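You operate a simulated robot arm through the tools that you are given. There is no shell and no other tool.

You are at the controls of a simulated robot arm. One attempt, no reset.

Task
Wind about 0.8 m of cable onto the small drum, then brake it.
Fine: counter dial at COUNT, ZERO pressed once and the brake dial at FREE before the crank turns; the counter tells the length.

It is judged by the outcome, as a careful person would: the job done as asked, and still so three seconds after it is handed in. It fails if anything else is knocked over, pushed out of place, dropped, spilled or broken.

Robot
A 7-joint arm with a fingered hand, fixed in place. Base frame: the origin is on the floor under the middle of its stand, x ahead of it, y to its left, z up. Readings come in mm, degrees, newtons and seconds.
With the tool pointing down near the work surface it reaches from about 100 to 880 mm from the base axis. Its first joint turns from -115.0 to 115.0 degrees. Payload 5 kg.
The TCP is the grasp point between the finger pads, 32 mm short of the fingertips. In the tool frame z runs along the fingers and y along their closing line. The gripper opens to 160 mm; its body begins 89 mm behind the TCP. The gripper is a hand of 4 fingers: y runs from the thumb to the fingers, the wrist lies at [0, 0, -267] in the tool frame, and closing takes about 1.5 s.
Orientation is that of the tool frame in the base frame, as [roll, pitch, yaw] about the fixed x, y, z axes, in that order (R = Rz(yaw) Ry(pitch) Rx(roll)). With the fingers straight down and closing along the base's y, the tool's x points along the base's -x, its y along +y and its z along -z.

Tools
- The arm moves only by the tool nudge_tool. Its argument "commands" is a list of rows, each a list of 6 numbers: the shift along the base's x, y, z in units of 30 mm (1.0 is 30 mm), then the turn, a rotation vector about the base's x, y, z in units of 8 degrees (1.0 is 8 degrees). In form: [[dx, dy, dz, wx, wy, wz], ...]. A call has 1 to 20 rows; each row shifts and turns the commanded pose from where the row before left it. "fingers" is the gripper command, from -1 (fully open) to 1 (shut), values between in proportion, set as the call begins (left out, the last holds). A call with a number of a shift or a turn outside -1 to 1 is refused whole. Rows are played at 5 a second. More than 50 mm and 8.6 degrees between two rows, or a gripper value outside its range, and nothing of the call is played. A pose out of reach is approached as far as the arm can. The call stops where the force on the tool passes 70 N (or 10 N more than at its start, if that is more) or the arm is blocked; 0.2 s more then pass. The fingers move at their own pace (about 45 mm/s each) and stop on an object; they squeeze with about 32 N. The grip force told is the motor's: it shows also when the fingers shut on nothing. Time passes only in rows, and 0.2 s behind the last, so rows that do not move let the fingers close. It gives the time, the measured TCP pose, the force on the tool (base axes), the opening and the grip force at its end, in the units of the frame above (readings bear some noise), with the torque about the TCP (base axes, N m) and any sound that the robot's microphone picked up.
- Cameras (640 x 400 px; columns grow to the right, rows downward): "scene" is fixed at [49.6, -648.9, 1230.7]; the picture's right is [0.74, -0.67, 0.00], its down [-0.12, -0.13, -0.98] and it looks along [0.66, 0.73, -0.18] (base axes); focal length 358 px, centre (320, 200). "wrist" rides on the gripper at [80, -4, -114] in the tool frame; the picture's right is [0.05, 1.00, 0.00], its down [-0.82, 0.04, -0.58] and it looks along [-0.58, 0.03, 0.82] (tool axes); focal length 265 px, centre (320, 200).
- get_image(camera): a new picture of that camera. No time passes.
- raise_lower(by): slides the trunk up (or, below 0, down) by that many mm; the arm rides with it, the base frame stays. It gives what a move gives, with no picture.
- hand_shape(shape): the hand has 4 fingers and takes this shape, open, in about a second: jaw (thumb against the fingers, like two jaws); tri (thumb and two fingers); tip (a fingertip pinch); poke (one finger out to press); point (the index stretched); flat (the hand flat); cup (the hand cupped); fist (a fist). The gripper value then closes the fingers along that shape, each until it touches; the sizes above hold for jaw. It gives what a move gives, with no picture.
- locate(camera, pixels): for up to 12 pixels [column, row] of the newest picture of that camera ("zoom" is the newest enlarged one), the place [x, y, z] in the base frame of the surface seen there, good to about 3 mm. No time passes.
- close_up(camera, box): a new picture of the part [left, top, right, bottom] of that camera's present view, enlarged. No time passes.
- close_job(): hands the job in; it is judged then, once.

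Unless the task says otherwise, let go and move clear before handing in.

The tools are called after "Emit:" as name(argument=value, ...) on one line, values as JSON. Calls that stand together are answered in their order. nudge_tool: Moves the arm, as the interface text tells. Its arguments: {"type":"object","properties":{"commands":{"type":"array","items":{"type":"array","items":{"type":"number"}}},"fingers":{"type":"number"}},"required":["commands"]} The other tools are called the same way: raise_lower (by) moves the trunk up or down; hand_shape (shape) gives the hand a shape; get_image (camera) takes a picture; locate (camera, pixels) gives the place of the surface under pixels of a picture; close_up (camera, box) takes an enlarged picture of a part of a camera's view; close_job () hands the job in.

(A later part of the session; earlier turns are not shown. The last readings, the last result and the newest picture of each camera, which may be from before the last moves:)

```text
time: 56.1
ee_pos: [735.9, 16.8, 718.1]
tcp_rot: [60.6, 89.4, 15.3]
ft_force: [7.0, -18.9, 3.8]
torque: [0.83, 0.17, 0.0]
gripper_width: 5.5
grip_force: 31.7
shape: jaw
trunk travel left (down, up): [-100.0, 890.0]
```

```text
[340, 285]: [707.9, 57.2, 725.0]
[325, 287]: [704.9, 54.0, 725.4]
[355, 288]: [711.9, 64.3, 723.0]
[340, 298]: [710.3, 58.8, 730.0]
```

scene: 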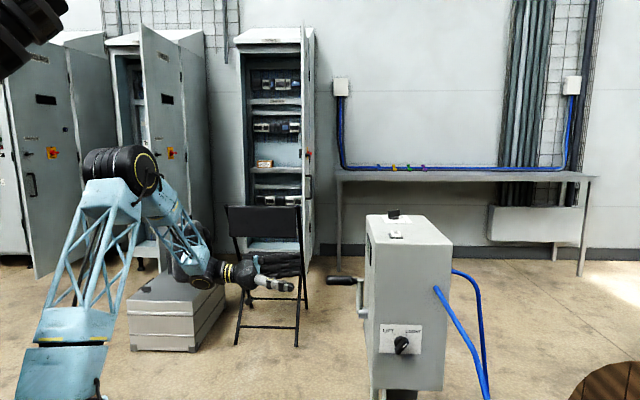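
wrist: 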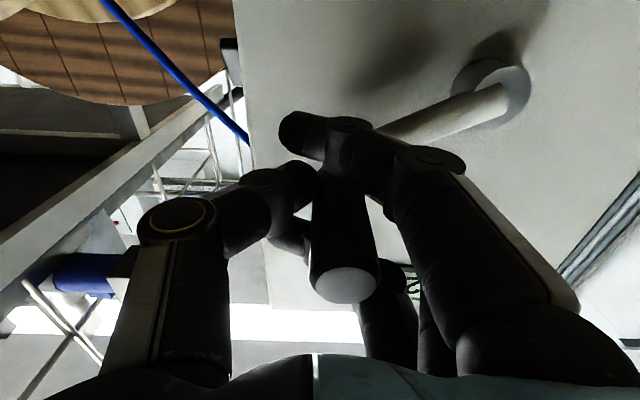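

With the hand 13 mm to the thumb side of the handle, the sideways force drops from 26 to 8 N, so the right TCP circle is centred at (b=−628, z=668) with R=109. I'll continue along that circle in smaller steps.

Emit:
nudge_tool(commands=[[-0.1115, -0.1115, -0.346, 0, 0, 0], [-0.0853, -0.0853, -0.361, 0, 0, 0], [-0.0583, -0.0583, -0.371, 0, 0, 0], [-0.0303, -0.0303, -0.378, 0, 0, 0], [-0.0023, -0.0023, -0.38, 0, 0, 0]])

Emit:
get_image(camera="wrist")

Emit:
close_up(camera="wrist", box=[380, 230, 460, 310])

```text
time: 57.3
ee_pos: [725.0, 11.3, 659.4]
tcp_rot: [82.1, 89.6, 36.8]
ft_force: [3.8, -10.8, -13.7]
torque: [0.4, 0.01, -0.07]
gripper_width: 5.8
grip_force: 32.0
shape: jaw
trunk travel left (down, up): [-100.0, 890.0]
```

```text
taken
```

wrist: 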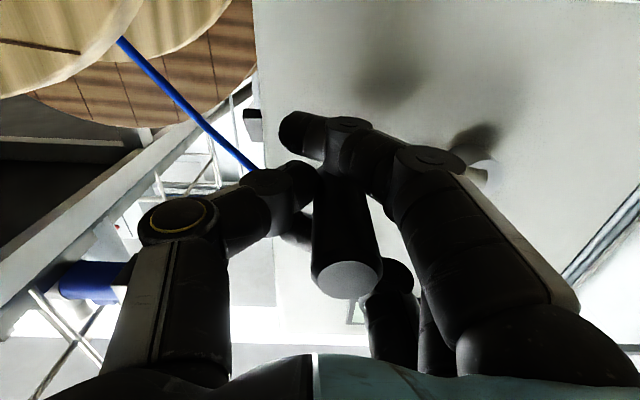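

```text
5.00 times, centred on (420, 270) of wrist
```

zoom: 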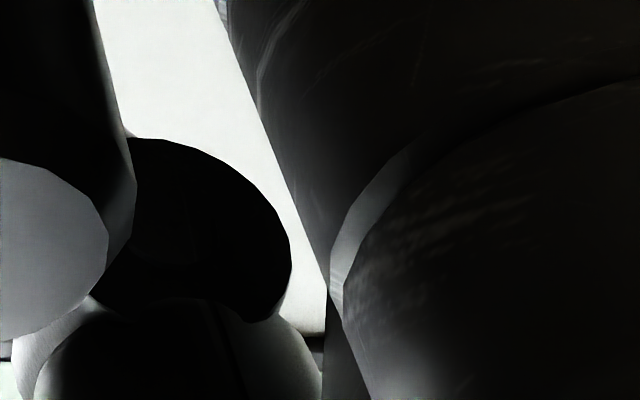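

The motion is smooth now, with forces around 18 N. I'll keep turning through the lower right quarter.

Emit:
nudge_tool(commands=[[0.0257, 0.0257, -0.379, 0, 0, 0], [0.0537, 0.0537, -0.373, 0, 0, 0], [0.0807, 0.0807, -0.363, 0, 0, 0], [0.1074, 0.1074, -0.349, 0, 0, 0], [0.1323, 0.1323, -0.331, 0, 0, 0], [0.1562, 0.1562, -0.31, 0, 0, 0], [0.178, 0.178, -0.285, 0, 0, 0], [0.1983, 0.1983, -0.257, 0, 0, 0], [0.2163, 0.2163, -0.226, 0, 0, 0], [0.2317, 0.2317, -0.193, 0, 0, 0]])

Emit:
get_image(camera="wrist")

Emit:
close_up(camera="scene", box=[360, 228, 385, 270])

Emit:
get_image(camera="scene")

```text
time: 59.5
ee_pos: [767.9, 55.2, 568.3]
tcp_rot: [60.4, 89.5, 15.3]
ft_force: [19.3, -0.8, 1.6]
torque: [0.23, -0.14, 0.18]
gripper_width: 4.6
grip_force: 31.8
shape: jaw
trunk travel left (down, up): [-100.0, 890.0]
```

```text
taken
```

wrist: 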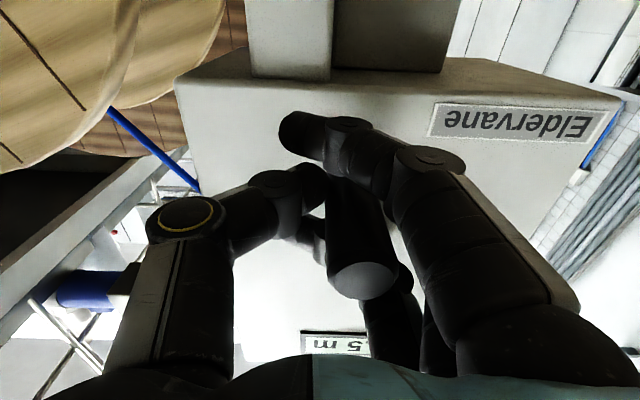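

```text
9.52 times, centred on (372, 249) of scene
```

zoom: 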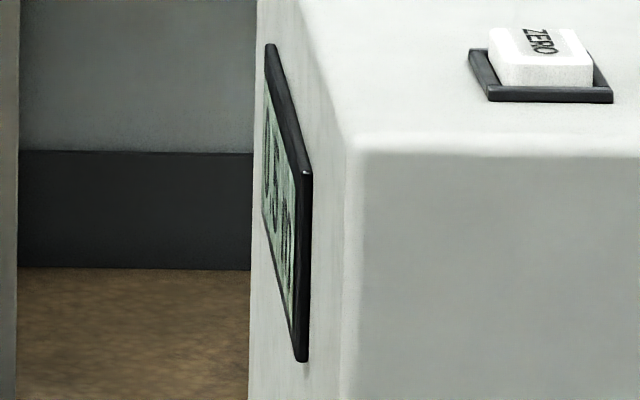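

```text
taken
```

scene: 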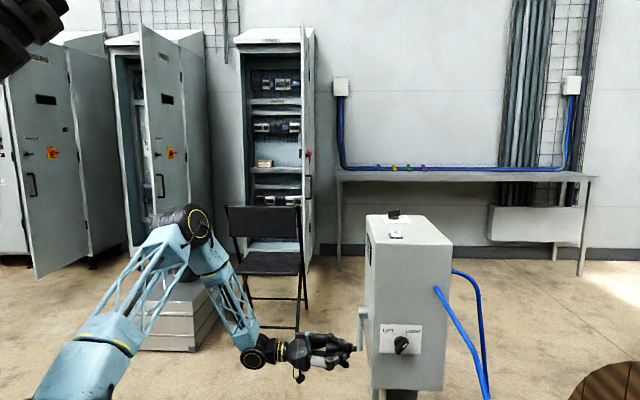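

The display now shows "5 m" at wrist (340,345), i.e. 0.5 m at about 152°. I'll zoom to confirm.

Emit:
close_up(camera="wrist", box=[290, 320, 380, 365])

Emit:
locate(camera="wrist", pixels=[[362, 280], [350, 282], [375, 280], [362, 292], [362, 270]])

```text
7.11 times, centred on (335, 342) of wrist
```

zoom: 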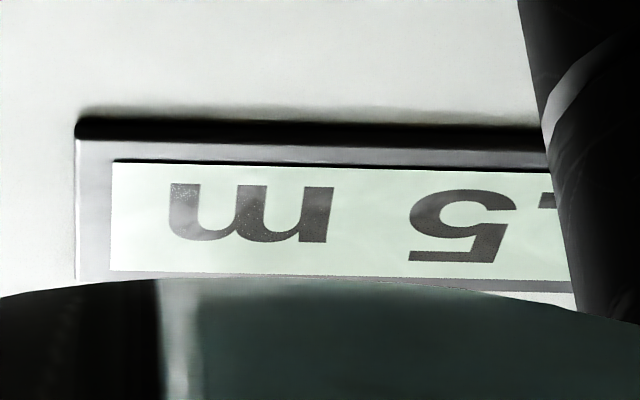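

```text
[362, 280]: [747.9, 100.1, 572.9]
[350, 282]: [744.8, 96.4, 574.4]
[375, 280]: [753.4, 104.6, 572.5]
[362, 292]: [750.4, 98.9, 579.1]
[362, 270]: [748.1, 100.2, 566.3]
```

It reads 0.5 m with the crank handle at about 157°, so 0.8 m should come near 250°. I'll go on to about 195° and read again.

Emit:
nudge_tool(commands=[[0.2446, 0.2446, -0.158, 0, 0, 0], [0.2551, 0.2551, -0.121, 0, 0, 0], [0.2626, 0.2626, -0.0825, 0, 0, 0], [0.2672, 0.2672, -0.0429, 0, 0, 0], [0.2687, 0.2687, -0.0033, 0, 0, 0], [0.2677, 0.2677, 0.0363, 0, 0, 0], [0.2636, 0.2636, 0.0759, 0, 0, 0]])

Emit:
get_image(camera="wrist")

Emit:
close_up(camera="wrist", box=[230, 300, 400, 370])

```text
time: 61.1
ee_pos: [824.1, 105.4, 564.6]
tcp_rot: [43.3, 89.0, -2.2]
ft_force: [-3.0, -14.2, 52.1]
torque: [2.35, -0.14, 0.78]
gripper_width: 5.6
grip_force: 31.5
shape: jaw
trunk travel left (down, up): [-100.0, 890.0]
```

```text
taken
```

wrist: 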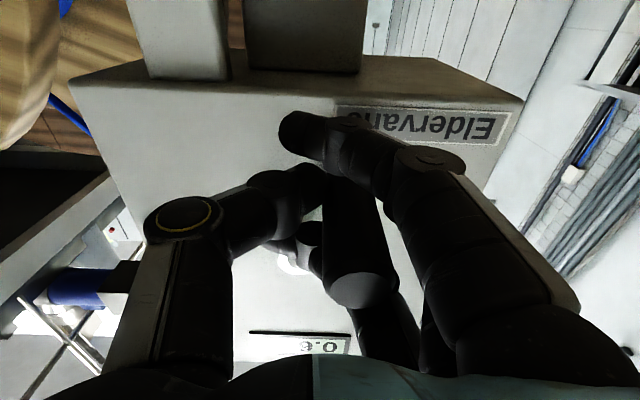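

```text
3.76 times, centred on (315, 335) of wrist
```

zoom: 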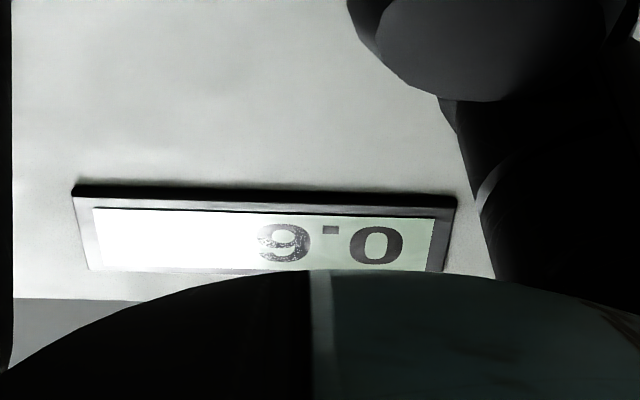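

It reads 0.6 m. The force has grown to about 52 N upward, so the handle now sits higher in the hand than my circle assumes. I'll measure it.

Emit:
locate(camera="wrist", pixels=[[363, 288], [350, 288], [378, 288], [363, 300], [363, 278]])

Emit:
close_up(camera="wrist", box=[260, 240, 440, 360])

Emit:
close_up(camera="scene", box=[290, 290, 410, 400])

```text
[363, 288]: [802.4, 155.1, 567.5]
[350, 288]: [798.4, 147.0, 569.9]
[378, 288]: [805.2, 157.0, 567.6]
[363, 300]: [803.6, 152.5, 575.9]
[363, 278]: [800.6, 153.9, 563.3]
```

```text
3.33 times, centred on (350, 300) of wrist
```

zoom: 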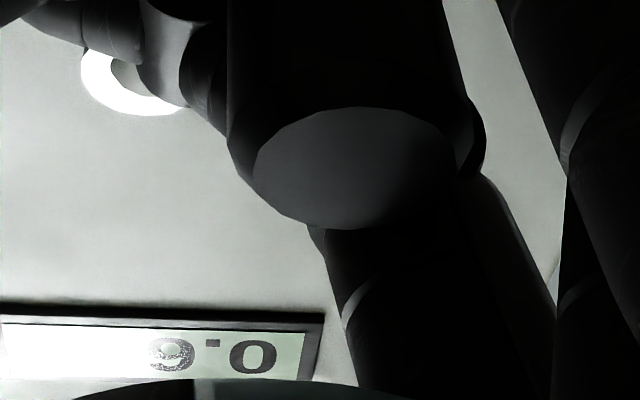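

```text
3.64 times, centred on (350, 345) of scene
```

zoom: 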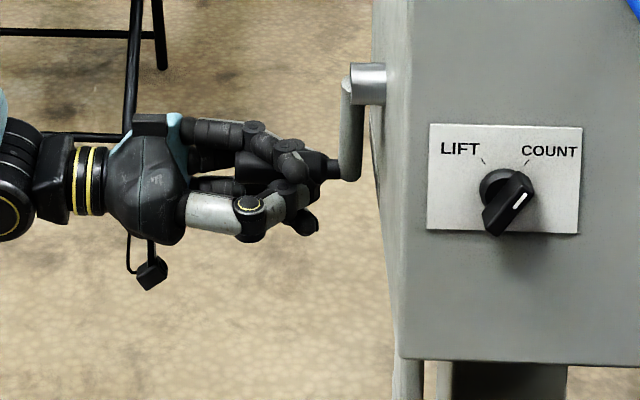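

The handle is at about 198° and the hand is about 2.5 mm too far outward there. I'll correct inward and continue gently to about 219°, looking for the change to 0.7.

Emit:
nudge_tool(commands=[[-0.018, -0.018, 0.08, 0, 0, 0], [0.2564, 0.2564, 0.114, 0, 0, 0], [0.2466, 0.2466, 0.152, 0, 0, 0], [0.234, 0.234, 0.187, 0, 0, 0], [0.2189, 0.2189, 0.221, 0, 0, 0]])

Emit:
get_image(camera="wrist")

Emit:
close_up(camera="wrist", box=[200, 290, 380, 370])

```text
time: 62.3
ee_pos: [851.8, 135.0, 584.1]
tcp_rot: [53.8, 89.3, 8.4]
ft_force: [-1.2, -31.9, 25.1]
torque: [1.81, -0.07, 0.37]
gripper_width: 5.8
grip_force: 32.2
shape: jaw
trunk travel left (down, up): [-100.0, 890.0]
```

```text
taken
```

wrist: 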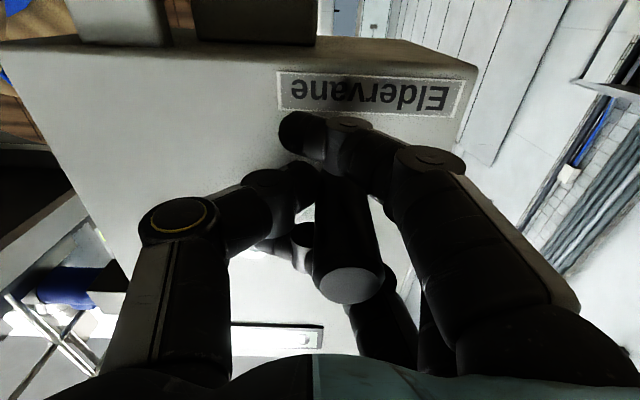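

```text
3.56 times, centred on (290, 330) of wrist
```

zoom: 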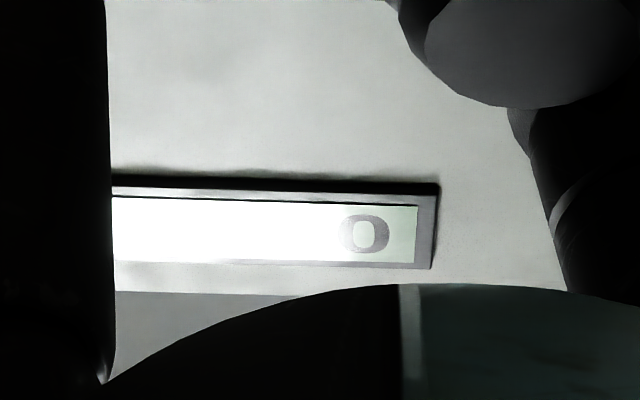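

Glare on the display hides the tenths digit here. I'll try a tighter zoom and measure the handle's angle.

Emit:
close_up(camera="wrist", box=[230, 318, 330, 358])

Emit:
locate(camera="wrist", pixels=[[350, 284], [340, 284], [362, 284], [350, 296], [350, 274]])

Emit:
close_up(camera="scene", box=[363, 232, 378, 268])

```text
6.40 times, centred on (280, 338) of wrist
```

zoom: 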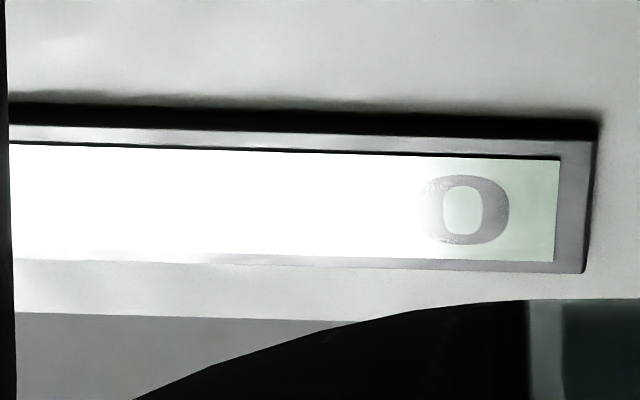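

```text
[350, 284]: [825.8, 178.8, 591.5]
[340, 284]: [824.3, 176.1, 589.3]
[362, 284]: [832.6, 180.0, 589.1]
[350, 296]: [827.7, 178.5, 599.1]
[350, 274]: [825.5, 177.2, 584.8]
```

```text
11.11 times, centred on (370, 250) of scene
```

zoom: 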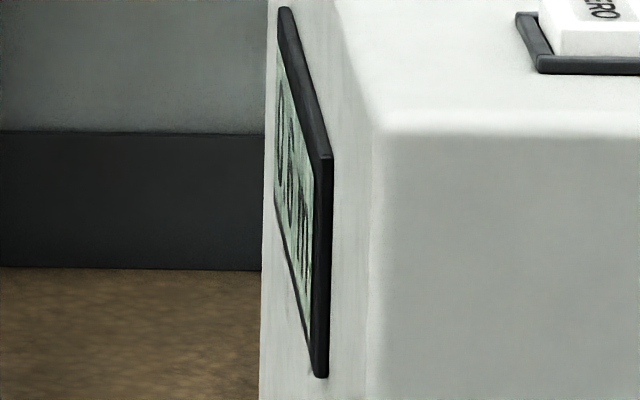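

The handle is at 219.5°, and by rate the count should be about 0.67. I'll trim 2 mm inward and go on to about 237°, then look again.

Emit:
nudge_tool(commands=[[-0.03, -0.03, 0.051, 0, 0, 0], [0.2014, 0.2014, 0.252, 0, 0, 0], [0.1816, 0.1816, 0.281, 0, 0, 0], [0.16, 0.16, 0.306, 0, 0, 0]])

Emit:
get_image(camera="wrist")

Emit:
close_up(camera="wrist", box=[200, 280, 340, 360])

Emit:
close_up(camera="scene", box=[363, 232, 378, 268])

```text
time: 63.3
ee_pos: [867.8, 152.8, 615.0]
tcp_rot: [56.2, 89.1, 11.0]
ft_force: [0.1, 0.2, 10.4]
torque: [0.62, -0.22, 0.31]
gripper_width: 5.1
grip_force: 31.8
shape: jaw
trunk travel left (down, up): [-100.0, 890.0]
```

```text
taken
```

wrist: 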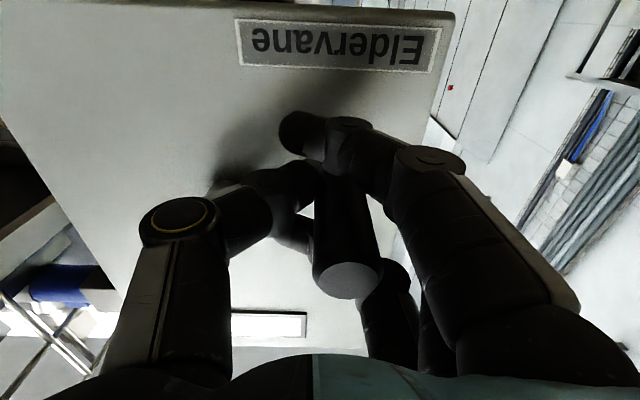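

```text
4.57 times, centred on (270, 320) of wrist
```

zoom: 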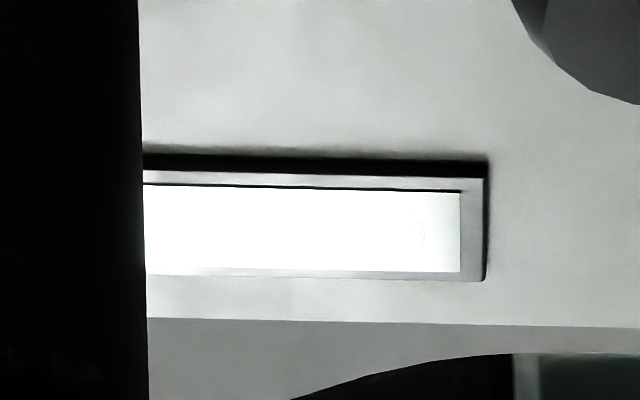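

```text
11.11 times, centred on (370, 250) of scene
```

zoom: 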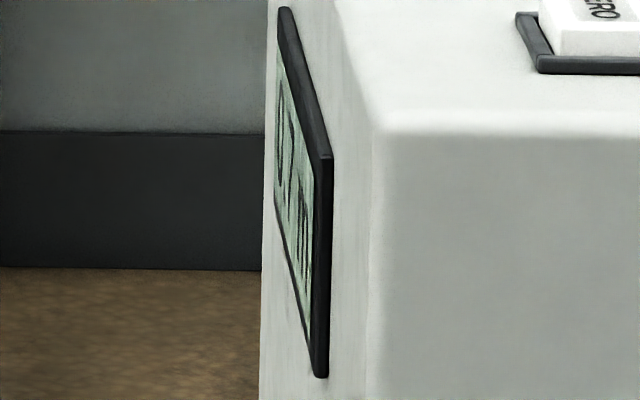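

The wrist view is all glare, but the scene zoom at (291,160) shows the tenths digit narrowing, like a 7. I'll enlarge the scene view further.

Emit:
close_up(camera="scene", box=[364, 238, 374, 262])

Emit:
locate(camera="wrist", pixels=[[348, 278], [338, 280], [360, 280], [348, 290], [348, 270]])

```text
16.00 times, centred on (369, 250) of scene
```

zoom: 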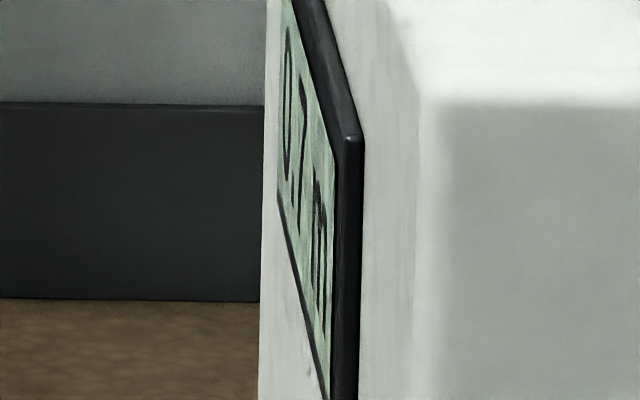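

```text
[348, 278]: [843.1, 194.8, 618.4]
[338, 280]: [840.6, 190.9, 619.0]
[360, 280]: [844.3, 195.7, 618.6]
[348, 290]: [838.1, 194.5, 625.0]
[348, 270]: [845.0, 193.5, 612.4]
```

The scene zoom reads "0.7 m" with the handle at about 239°. From the readings so far the rate is about 0.0029 m per degree, so 0.8 m lies near 272°. I'll advance in small steps and watch for the change to 0.8.

Emit:
nudge_tool(commands=[[0.1364, 0.1364, 0.328, 0, 0, 0], [0.1115, 0.1115, 0.346, 0, 0, 0], [0, 0, 0, 0, 0, 0]])

Emit:
close_up(camera="scene", box=[364, 238, 374, 262])

Emit:
get_image(camera="wrist")

Emit:
locate(camera="wrist", pixels=[[346, 278], [338, 280], [356, 280], [346, 290], [346, 270]])

```text
time: 64.1
ee_pos: [873.1, 158.6, 631.1]
tcp_rot: [55.9, 89.5, 10.4]
ft_force: [1.0, 1.7, 0.4]
torque: [0.16, 0.21, 0.12]
gripper_width: 6.4
grip_force: 32.0
shape: jaw
trunk travel left (down, up): [-100.0, 890.0]
```

```text
16.00 times, centred on (369, 250) of scene
```

zoom: 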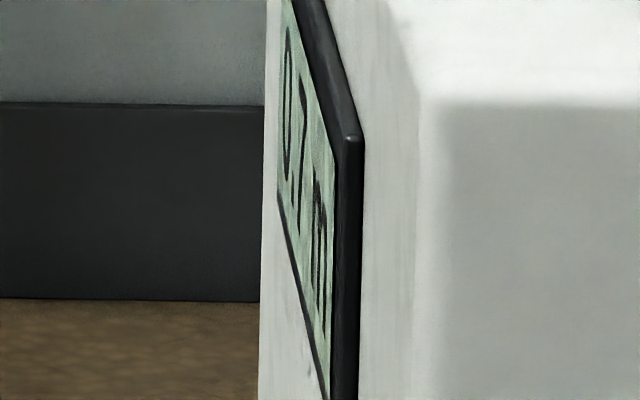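

```text
taken
```

wrist: 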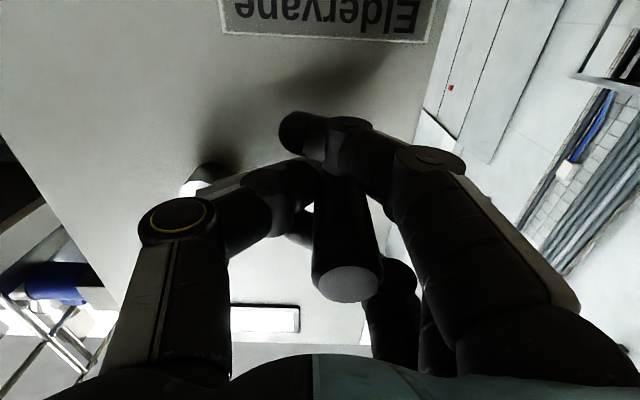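

```text
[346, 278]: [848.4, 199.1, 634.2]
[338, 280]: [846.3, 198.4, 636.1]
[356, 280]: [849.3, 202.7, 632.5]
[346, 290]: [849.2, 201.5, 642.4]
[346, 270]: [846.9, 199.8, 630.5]
```

It still reads 0.7 at about 249°. I'll step 4° more.

Emit:
nudge_tool(commands=[[0.06, 0.06, 0.239, 0, 0, 0], [0, 0, 0, 0, 0, 0]])

Emit:
close_up(camera="scene", box=[364, 238, 374, 262])

```text
time: 64.7
ee_pos: [876.3, 160.5, 645.5]
tcp_rot: [49.8, 88.9, 4.3]
ft_force: [3.8, 3.7, 15.9]
torque: [0.52, -0.14, 0.18]
gripper_width: 6.6
grip_force: 32.3
shape: jaw
trunk travel left (down, up): [-100.0, 890.0]
```

```text
16.00 times, centred on (369, 250) of scene
```

zoom: 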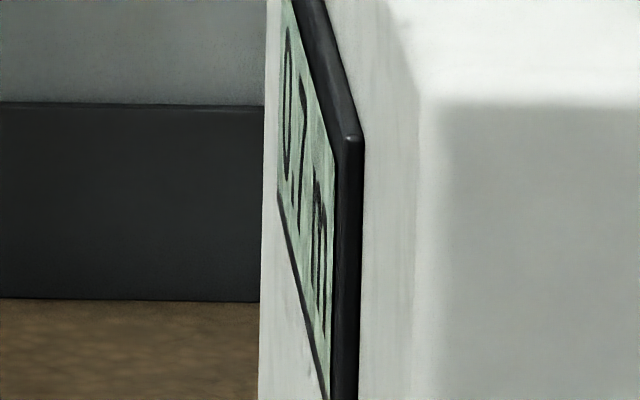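

It still reads 0.7. The hand's height jumped a bit more than commanded, so I'll re-measure the handle.

Emit:
nudge_tool(commands=[[0, 0, 0, 0, 0, 0], [0, 0, 0, 0, 0, 0]])

Emit:
get_image(camera="wrist")

Emit:
locate(camera="wrist", pixels=[[346, 278], [338, 280], [356, 280], [346, 290], [346, 270]])

Emit:
close_up(camera="wrist", box=[280, 240, 420, 320])

```text
time: 65.3
ee_pos: [876.1, 160.0, 641.2]
tcp_rot: [51.6, 89.1, 6.2]
ft_force: [4.7, 0.9, 6.4]
torque: [0.44, 0.07, 0.17]
gripper_width: 6.2
grip_force: 31.9
shape: jaw
trunk travel left (down, up): [-100.0, 890.0]
```

```text
taken
```

wrist: 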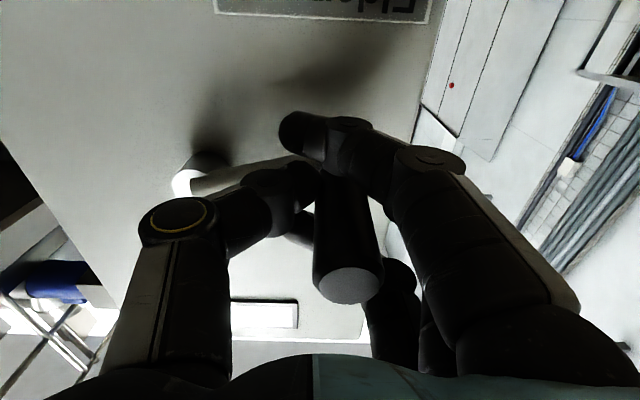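

```text
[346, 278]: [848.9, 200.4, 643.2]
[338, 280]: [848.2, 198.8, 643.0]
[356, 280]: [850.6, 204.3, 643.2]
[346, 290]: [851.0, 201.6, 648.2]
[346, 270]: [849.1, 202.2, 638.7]
```

```text
4.57 times, centred on (350, 280) of wrist
```

zoom: 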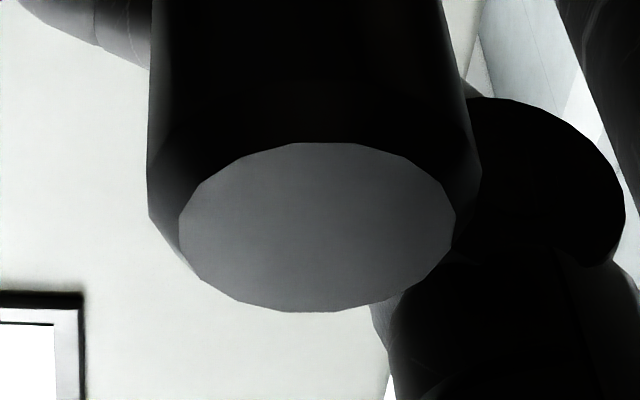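

The handle is at about 255° and still reads 0.7, so the display rounds to the nearest tenth. I'll go another 5°.

Emit:
nudge_tool(commands=[[0.024, 0.024, 0.13, 0, 0, 0], [0.028, 0.028, 0.16, 0, 0, 0], [0, 0, 0, 0, 0, 0], [0, 0, 0, 0, 0, 0]])

Emit:
close_up(camera="scene", box=[364, 238, 374, 262])

Emit:
get_image(camera="wrist")

Emit:
locate(camera="wrist", pixels=[[349, 286], [340, 284], [356, 284], [349, 294], [349, 276]])

```text
time: 66.3
ee_pos: [876.7, 160.7, 646.0]
tcp_rot: [56.3, 89.4, 10.9]
ft_force: [4.4, -4.5, -5.5]
torque: [0.34, 0.14, 0.06]
gripper_width: 6.0
grip_force: 32.3
shape: jaw
trunk travel left (down, up): [-100.0, 890.0]
```

```text
16.00 times, centred on (369, 250) of scene
```

zoom: 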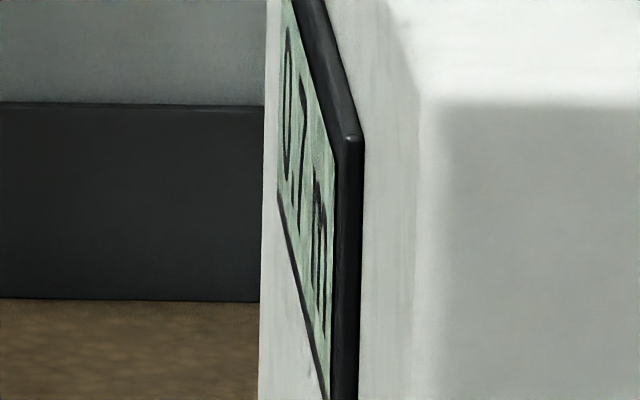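

```text
taken
```

wrist: 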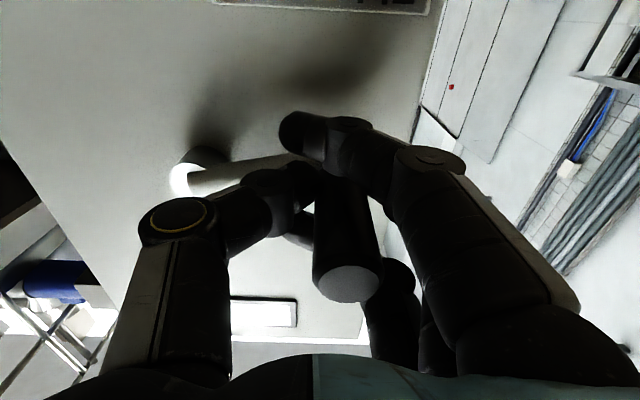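

```text
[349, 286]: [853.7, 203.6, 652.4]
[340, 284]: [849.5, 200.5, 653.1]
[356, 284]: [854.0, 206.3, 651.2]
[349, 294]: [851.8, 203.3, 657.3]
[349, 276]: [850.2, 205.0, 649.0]
```

It still shows 0.7 at about 258°. I'll advance 5° more.

Emit:
nudge_tool(commands=[[0.02, 0.02, 0.156, 0, 0, 0], [0.02, 0.02, 0.156, 0, 0, 0], [0, 0, 0, 0, 0, 0], [0, 0, 0, 0, 0, 0]])

Emit:
close_up(camera="scene", box=[364, 238, 374, 262])

Emit:
get_image(camera="wrist")

Emit:
locate(camera="wrist", pixels=[[349, 286], [340, 284], [356, 284], [349, 294], [349, 276]])

```text
time: 67.3
ee_pos: [878.0, 163.1, 654.0]
tcp_rot: [59.5, 89.5, 14.0]
ft_force: [7.6, -9.0, -7.2]
torque: [0.34, 0.16, -0.02]
gripper_width: 6.2
grip_force: 31.4
shape: jaw
trunk travel left (down, up): [-100.0, 890.0]
```

```text
16.00 times, centred on (369, 250) of scene
```

zoom: 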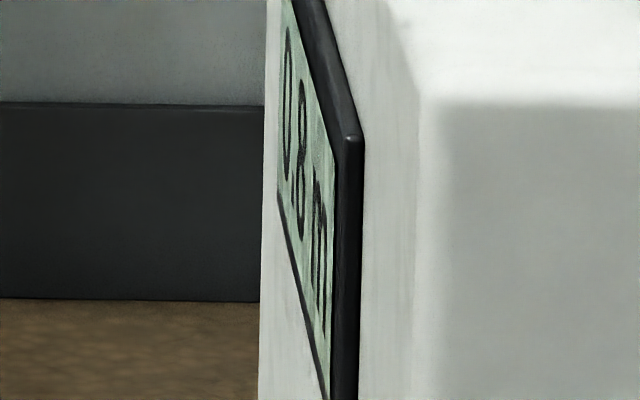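

```text
taken
```

wrist: 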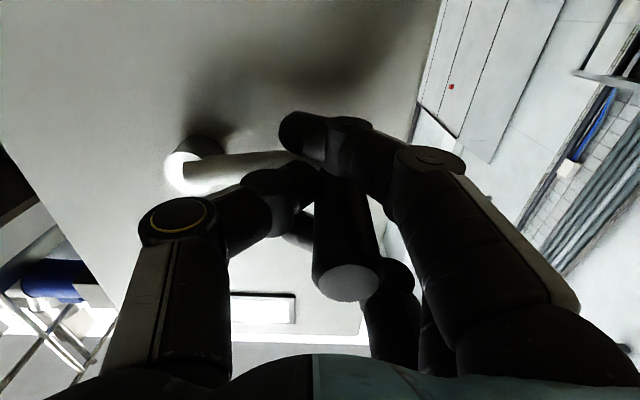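

```text
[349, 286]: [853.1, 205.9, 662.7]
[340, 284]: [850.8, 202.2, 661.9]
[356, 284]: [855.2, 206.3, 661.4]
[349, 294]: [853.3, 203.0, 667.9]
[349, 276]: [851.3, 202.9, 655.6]
```

The scene zoom now reads "0.8 m", having flipped at about 261°, so exactly 0.80 m is near 278°. I'll ease on another 15°.

Emit:
nudge_tool(commands=[[0.011, 0.011, 0.158, 0, 0, 0], [0.011, 0.011, 0.158, 0, 0, 0], [0.001, 0.001, 0.158, 0, 0, 0], [0.001, 0.001, 0.158, 0, 0, 0], [-0.009, -0.009, 0.158, 0, 0, 0], [-0.009, -0.009, 0.158, 0, 0, 0], [0, 0, 0, 0, 0, 0], [0, 0, 0, 0, 0, 0]])

Emit:
close_up(camera="scene", box=[364, 238, 374, 262])

Emit:
get_image(camera="wrist")

Emit:
locate(camera="wrist", pixels=[[347, 286], [340, 284], [356, 284], [347, 294], [347, 276]])

```text
time: 69.1
ee_pos: [879.1, 163.1, 684.1]
tcp_rot: [57.8, 89.4, 12.3]
ft_force: [0.3, -8.1, -5.8]
torque: [0.42, 0.03, -0.03]
gripper_width: 6.3
grip_force: 31.5
shape: jaw
trunk travel left (down, up): [-100.0, 890.0]
```

```text
16.00 times, centred on (369, 250) of scene
```

zoom: 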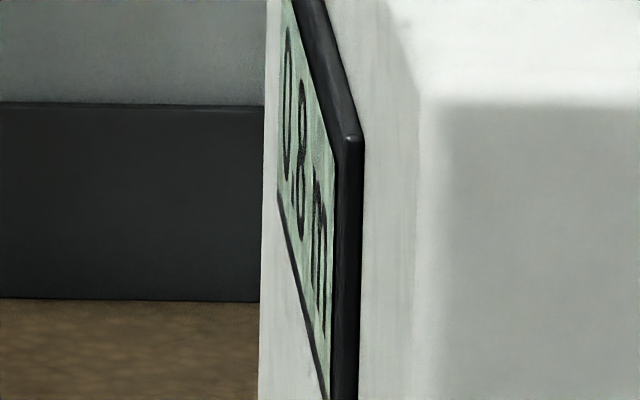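

```text
taken
```

wrist: 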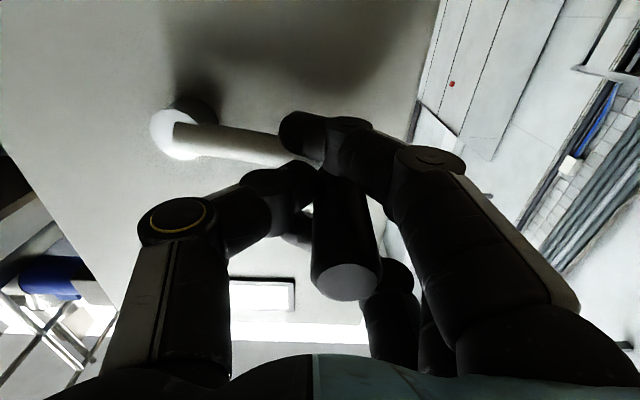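

```text
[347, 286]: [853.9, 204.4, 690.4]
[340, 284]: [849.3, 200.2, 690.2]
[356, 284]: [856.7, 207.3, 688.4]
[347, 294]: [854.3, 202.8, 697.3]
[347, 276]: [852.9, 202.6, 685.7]
```

The handle is at about 278.5° and the display reads "0.8 m". Forces are small, so I'll open the fingers in place and see whether the crank stays.

Emit:
nudge_tool(commands=[[0, 0, 0, 0, 0, 0], [0, 0, 0, 0, 0, 0], [0, 0, 0, 0, 0, 0], [0, 0, 0, 0, 0, 0], [0, 0, 0, 0, 0, 0], [0, 0, 0, 0, 0, 0], [0, 0, 0, 0, 0, 0], [0, 0, 0, 0, 0, 0], [0, 0, 0, 0, 0, 0]], fingers=-1)

Emit:
get_image(camera="wrist")

Emit:
close_up(camera="scene", box=[364, 238, 374, 262])

Emit:
close_up(camera="scene", box=[280, 220, 420, 360])

```text
time: 71.1
ee_pos: [877.0, 164.0, 684.5]
tcp_rot: [55.3, 89.4, 9.8]
ft_force: [0.4, 0.3, 1.1]
torque: [0.01, -0.01, 0.0]
gripper_width: 160.0
grip_force: 0.1
shape: jaw
trunk travel left (down, up): [-100.0, 890.0]
```

```text
taken
```

wrist: 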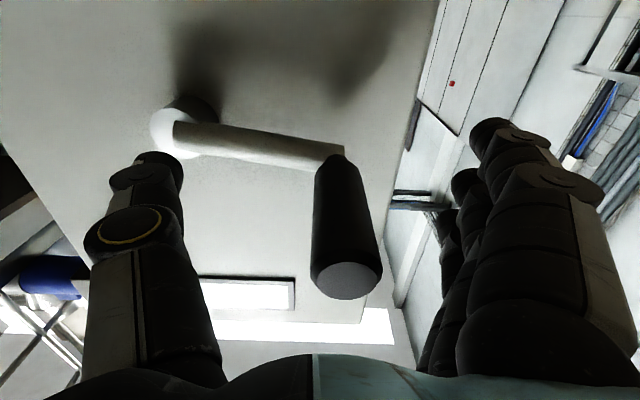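

```text
16.00 times, centred on (369, 250) of scene
```

zoom: 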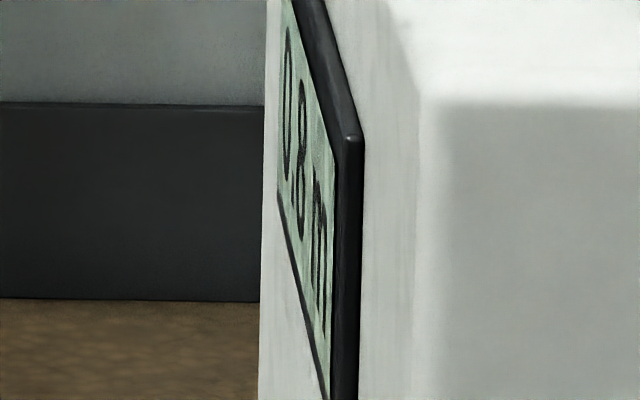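

```text
2.86 times, centred on (350, 290) of scene
```

zoom: 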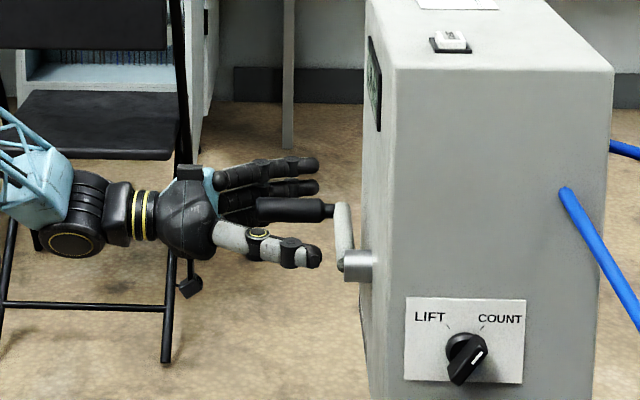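

The crank stayed put and still reads 0.8 m. I'll back straight out from the handle, then raise and head for the brake dial.

Emit:
nudge_tool(commands=[[-0.5, 0.5, 0, 0, 0, 0], [-0.589, 0.589, 0, 0, 0, 0], [-0.589, 0.589, 0, 0, 0, 0], [-0.589, 0.589, 0, 0, 0, 0], [-0.589, 0.589, 0, 0, 0, 0], [-0.589, 0.589, 0, 0, 0, 0], [-0.589, 0.589, 0, 0, 0, 0], [-0.589, 0.589, 0, 0, 0, 0]], fingers=-1)

Emit:
get_image(camera="wrist")

```text
time: 72.9
ee_pos: [739.6, 301.9, 683.5]
tcp_rot: [54.6, 89.4, 9.1]
ft_force: [-0.4, -0.6, -0.4]
torque: [0.01, 0.02, 0.01]
gripper_width: 160.2
grip_force: 0.1
shape: jaw
trunk travel left (down, up): [-100.0, 890.0]
```

```text
taken
```

wrist: 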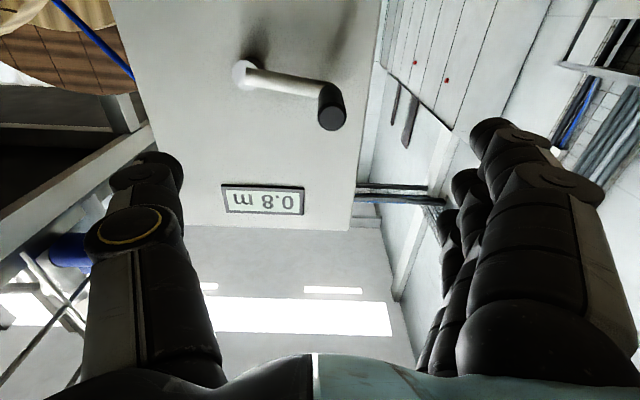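

The display plainly reads "0.8 m" at (262,200). Now for the brake: I'll raise the trunk, turn the hand back to pointing down, and return to the brake dial in poke shape.

Emit:
raise_lower(by=350)

Emit:
nudge_tool(commands=[[0, 0, 0.3, 0.663, 0.663, 0], [0, 0, 0.3, 0.663, 0.663, 0], [0, 0, 0.3, 0.663, 0.663, 0], [0, 0, 0.3, 0.663, 0.663, 0], [0, 0, 0.3, 0.663, 0.663, 0], [0, 0, 0.3, 0.663, 0.663, 0], [0, 0, 0.3, 0.663, 0.663, 0], [0, 0, 0.3, 0.663, 0.663, 0], [0, 0, 0.3, 0.663, 0.663, 0], [0, 0, 0.3, 0.663, 0.663, 0], [0, 0, 0.3, 0.663, 0.663, 0], [0, 0, 0.3, 0.663, 0.663, 0]])

Emit:
hand_shape(shape="poke")

Emit:
nudge_tool(commands=[[0.8, -0.6, 0.1, 0, 0, 0.7], [0.8, -0.6, 0.1, 0, 0, 0.7], [0.8, -0.6, 0.1, 0, 0, 0.7], [0.8, -0.6, 0.1, 0, 0, 0.7], [0.8, -0.6, 0.1, 0, 0, 0.7], [0.8, -0.6, 0, 0, 0, 0.7], [0.8, -0.6, 0, 0, 0, 0.7], [0.8, -0.6, 0, 0, 0, 0.725]])

Emit:
get_image(camera="wrist")

Emit:
get_image(camera="scene")

```text
time: 76.3
ee_pos: [739.5, 301.8, 1034.2]
tcp_rot: [54.7, 89.4, 9.2]
ft_force: [-0.6, 0.9, -0.1]
torque: [0.02, -0.02, 0.0]
gripper_width: 160.1
grip_force: 0.0
shape: jaw
trunk travel left (down, up): [-450.0, 540.0]
```

```text
time: 78.9
ee_pos: [740.2, 301.1, 1142.1]
tcp_rot: [-179.6, 0.2, 134.5]
ft_force: [-0.7, 0.5, 0.3]
torque: [0.01, -0.01, 0.04]
gripper_width: 160.0
grip_force: 0.1
shape: jaw
trunk travel left (down, up): [-450.0, 540.0]
```

```text
time: 79.8
ee_pos: [738.7, 302.0, 1141.8]
tcp_rot: [-179.5, 0.6, 134.5]
ft_force: [1.0, 0.6, 0.5]
torque: [-0.04, -0.02, 0.03]
gripper_width: 0.0
grip_force: 0.1
shape: poke
trunk travel left (down, up): [-450.0, 540.0]
```

```text
time: 81.6
ee_pos: [932.7, 157.8, 1156.6]
tcp_rot: [-179.6, 0.4, 179.6]
ft_force: [0.3, -0.2, -0.3]
torque: [0.01, 0.01, 0.0]
gripper_width: 0.0
grip_force: 0.0
shape: poke
trunk travel left (down, up): [-450.0, 540.0]
```

```text
taken
```

wrist: 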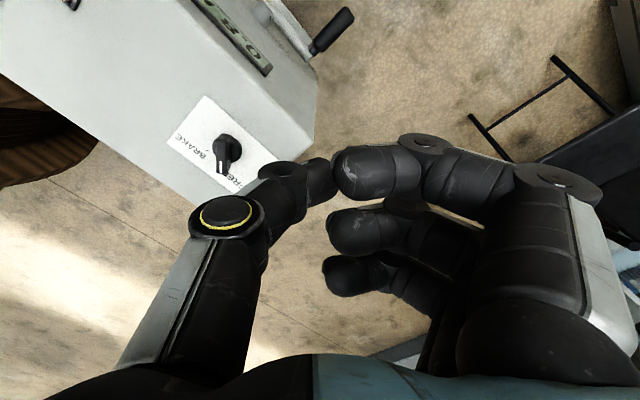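

```text
taken
```

scene: 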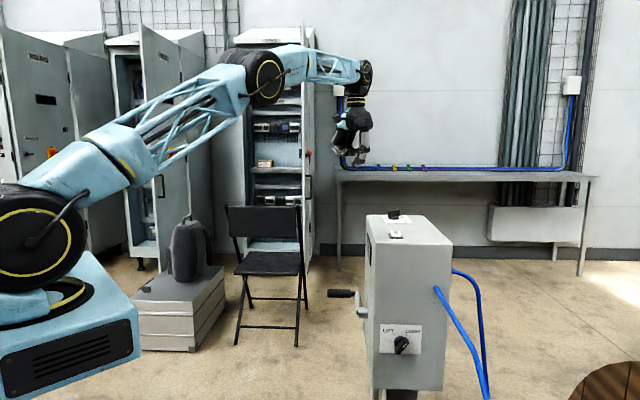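

The brake dial is in view at (226,150), pointing to FREE. I'll measure its bar ends for the return push.

Emit:
close_up(camera="wrist", box=[185, 115, 265, 185])

Emit:
locate(camera="wrist", pixels=[[222, 172], [223, 162], [223, 150], [222, 140], [228, 135], [235, 150], [240, 155], [213, 150], [208, 152]])

```text
5.71 times, centred on (225, 150) of wrist
```

zoom: 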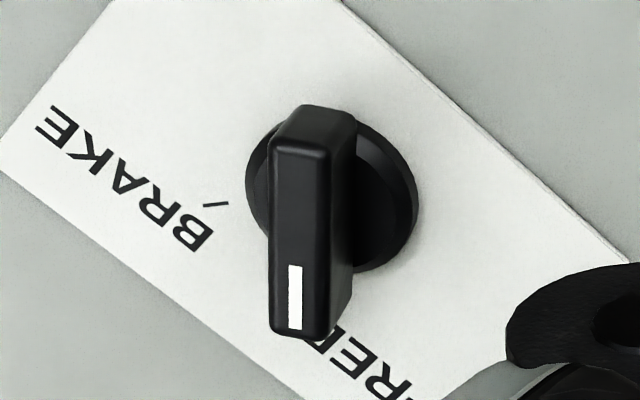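

```text
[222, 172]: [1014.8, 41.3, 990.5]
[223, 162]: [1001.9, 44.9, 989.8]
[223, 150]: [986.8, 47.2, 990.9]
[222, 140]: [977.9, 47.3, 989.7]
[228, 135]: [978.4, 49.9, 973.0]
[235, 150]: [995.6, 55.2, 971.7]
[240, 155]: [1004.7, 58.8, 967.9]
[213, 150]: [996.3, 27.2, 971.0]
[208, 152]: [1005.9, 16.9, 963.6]
```

The knob's centre is at (997,44.5) and its unmarked end at (976,48). Pushing that end toward +y turns the mark back to BRAKE. I'll come down on the −y side of that end.

Emit:
nudge_tool(commands=[[0.235, -0.849, -0.45, 0, 0, 0], [0.235, -0.849, -0.45, 0, 0, 0], [0.235, -0.849, -0.45, 0, 0, 0], [0.235, -0.849, -0.45, 0, 0, 0], [0.235, -0.849, -0.45, 0, 0, 0], [0.235, -0.849, -0.45, 0, 0, 0], [0, 0, -0.9, 0, 0, 0], [0, 0, -0.9, 0, 0, 0]])

Emit:
close_up(camera="scene", box=[370, 170, 430, 230])

Emit:
close_up(camera="wrist", box=[240, 100, 400, 300])

```text
time: 83.4
ee_pos: [973.8, 5.7, 1021.1]
tcp_rot: [-179.6, 0.5, 179.5]
ft_force: [-0.6, 0.6, -0.6]
torque: [-0.04, -0.03, -0.02]
gripper_width: 0.0
grip_force: 0.0
shape: poke
trunk travel left (down, up): [-450.0, 540.0]
```

```text
6.67 times, centred on (400, 200) of scene
```

zoom: 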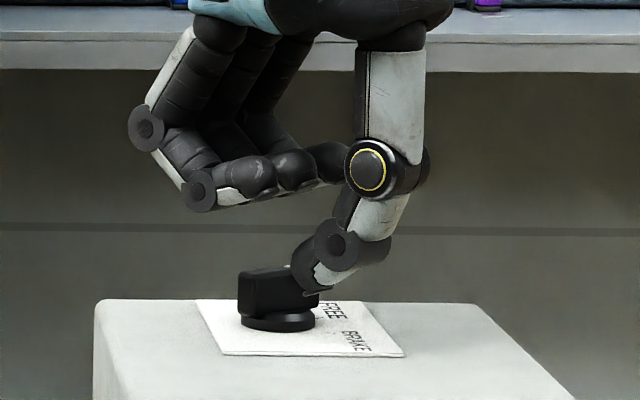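

```text
2.00 times, centred on (320, 200) of wrist
```

zoom: 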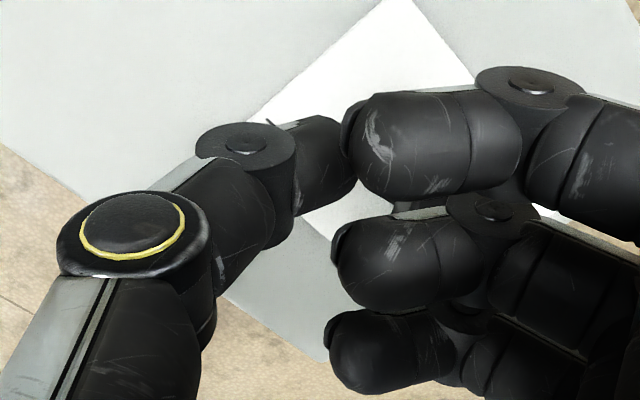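

I'm in position, so I'll lower 14 mm and begin pushing in +y.

Emit:
nudge_tool(commands=[[0.03, 0, -0.45, 0, 0, 0], [0, 0.25, 0, 0, 0, 0], [0, 0.25, 0, 0, 0, 0], [0, 0.25, 0, 0, 0, 0], [0, 0.25, 0, 0, 0, 0], [0, 0.25, 0, 0, 0, 0]])

Emit:
close_up(camera="scene", box=[370, 170, 430, 230])

Emit:
close_up(camera="wrist", box=[240, 100, 400, 300])

```text
time: 84.8
ee_pos: [973.6, 43.1, 1007.4]
tcp_rot: [-179.6, 0.3, 179.5]
ft_force: [0.5, -0.2, 0.6]
torque: [0.0, 0.02, 0.03]
gripper_width: 0.0
grip_force: 0.0
shape: poke
trunk travel left (down, up): [-450.0, 540.0]
```

```text
6.67 times, centred on (400, 200) of scene
```

zoom: 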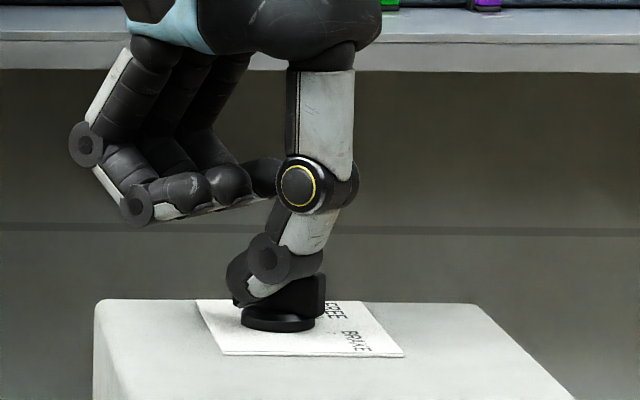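

```text
2.00 times, centred on (320, 200) of wrist
```

zoom: 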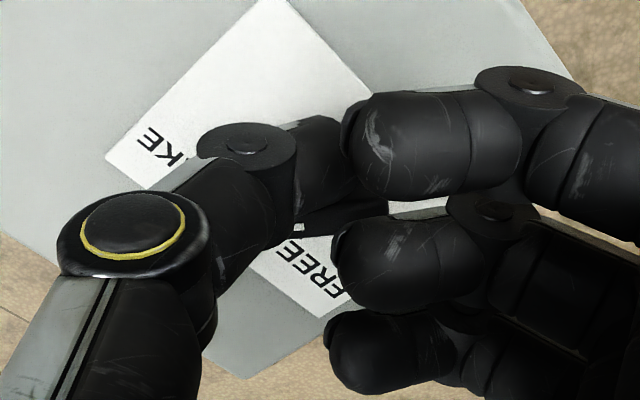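

The FREE label is uncovered and the mark now shows on the left at (300,228), close to BRAKE. I'll push a little further.

Emit:
nudge_tool(commands=[[0, 0.2, 0, 0, 0, 0], [0, 0.2, 0, 0, 0, 0]])

Emit:
close_up(camera="wrist", box=[240, 100, 400, 300])

Emit:
close_up(camera="scene", box=[370, 170, 430, 230])

```text
time: 85.4
ee_pos: [974.4, 53.6, 1007.8]
tcp_rot: [-179.7, 0.5, 179.4]
ft_force: [0.2, 0.1, -0.2]
torque: [-0.01, -0.02, -0.01]
gripper_width: 0.1
grip_force: 0.1
shape: poke
trunk travel left (down, up): [-450.0, 540.0]
```

```text
2.00 times, centred on (320, 200) of wrist
```

zoom: 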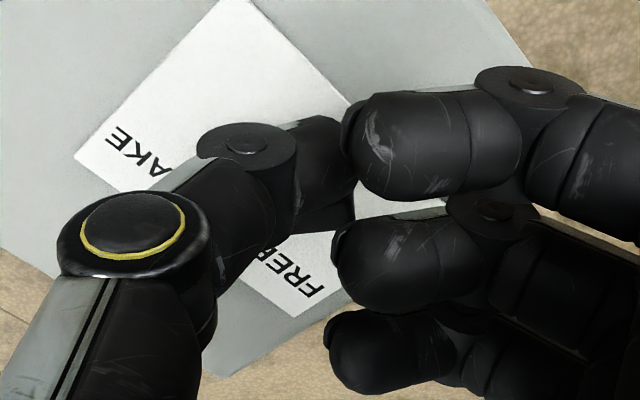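

```text
6.67 times, centred on (400, 200) of scene
```

zoom: 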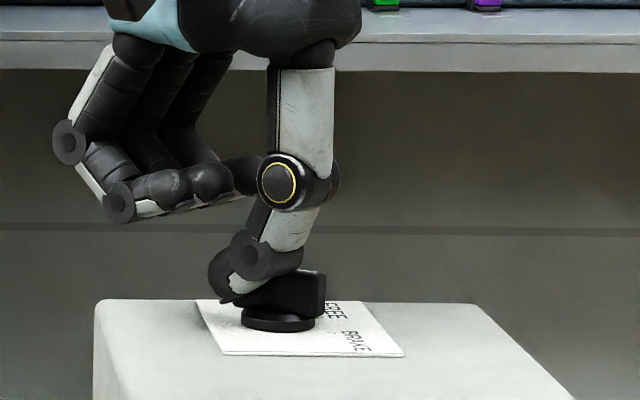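

There's no resistance left, so I'll back off toward the robot, lift, and look at the dial.

Emit:
nudge_tool(commands=[[-0.5, 0, 0.1, 0, 0, 0], [-0.5, 0, 1, 0, 0, 0], [0, 0.5, 1, 0, 0, 0], [0, 0.7, 1, 0, 0, 0], [0, 0.7, 1, 0, 0, 0], [0, 0.7, 0.7, 0, 0, 0], [0, 0.7, 0, 0, 0, 0]])

Emit:
get_image(camera="wrist")

Emit:
close_up(camera="wrist", box=[185, 115, 285, 205])

```text
time: 87.0
ee_pos: [945.3, 152.9, 1152.1]
tcp_rot: [-179.6, 0.5, 179.4]
ft_force: [0.2, -0.7, -0.5]
torque: [0.02, 0.03, -0.01]
gripper_width: 0.0
grip_force: 0.1
shape: poke
trunk travel left (down, up): [-450.0, 540.0]
```

```text
taken
```

wrist: 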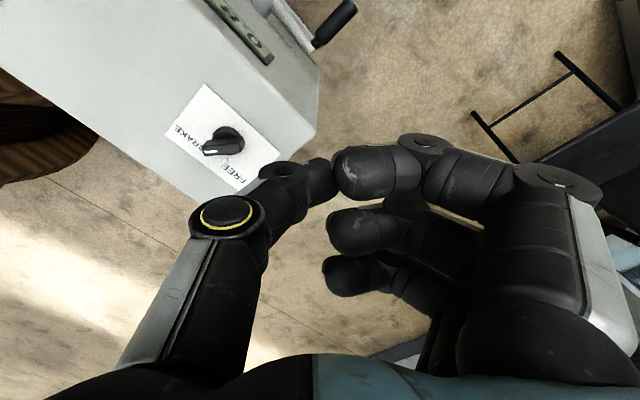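

```text
4.44 times, centred on (235, 160) of wrist
```

zoom: 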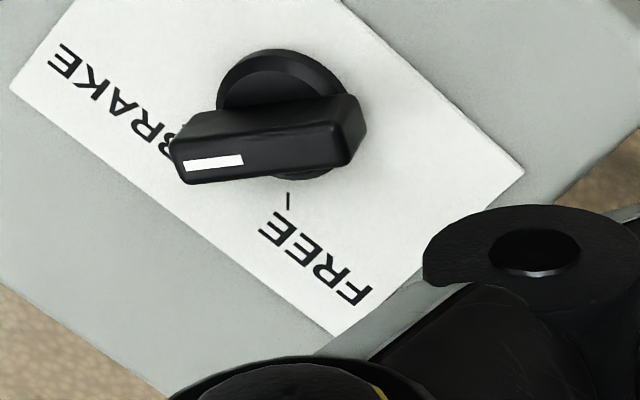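

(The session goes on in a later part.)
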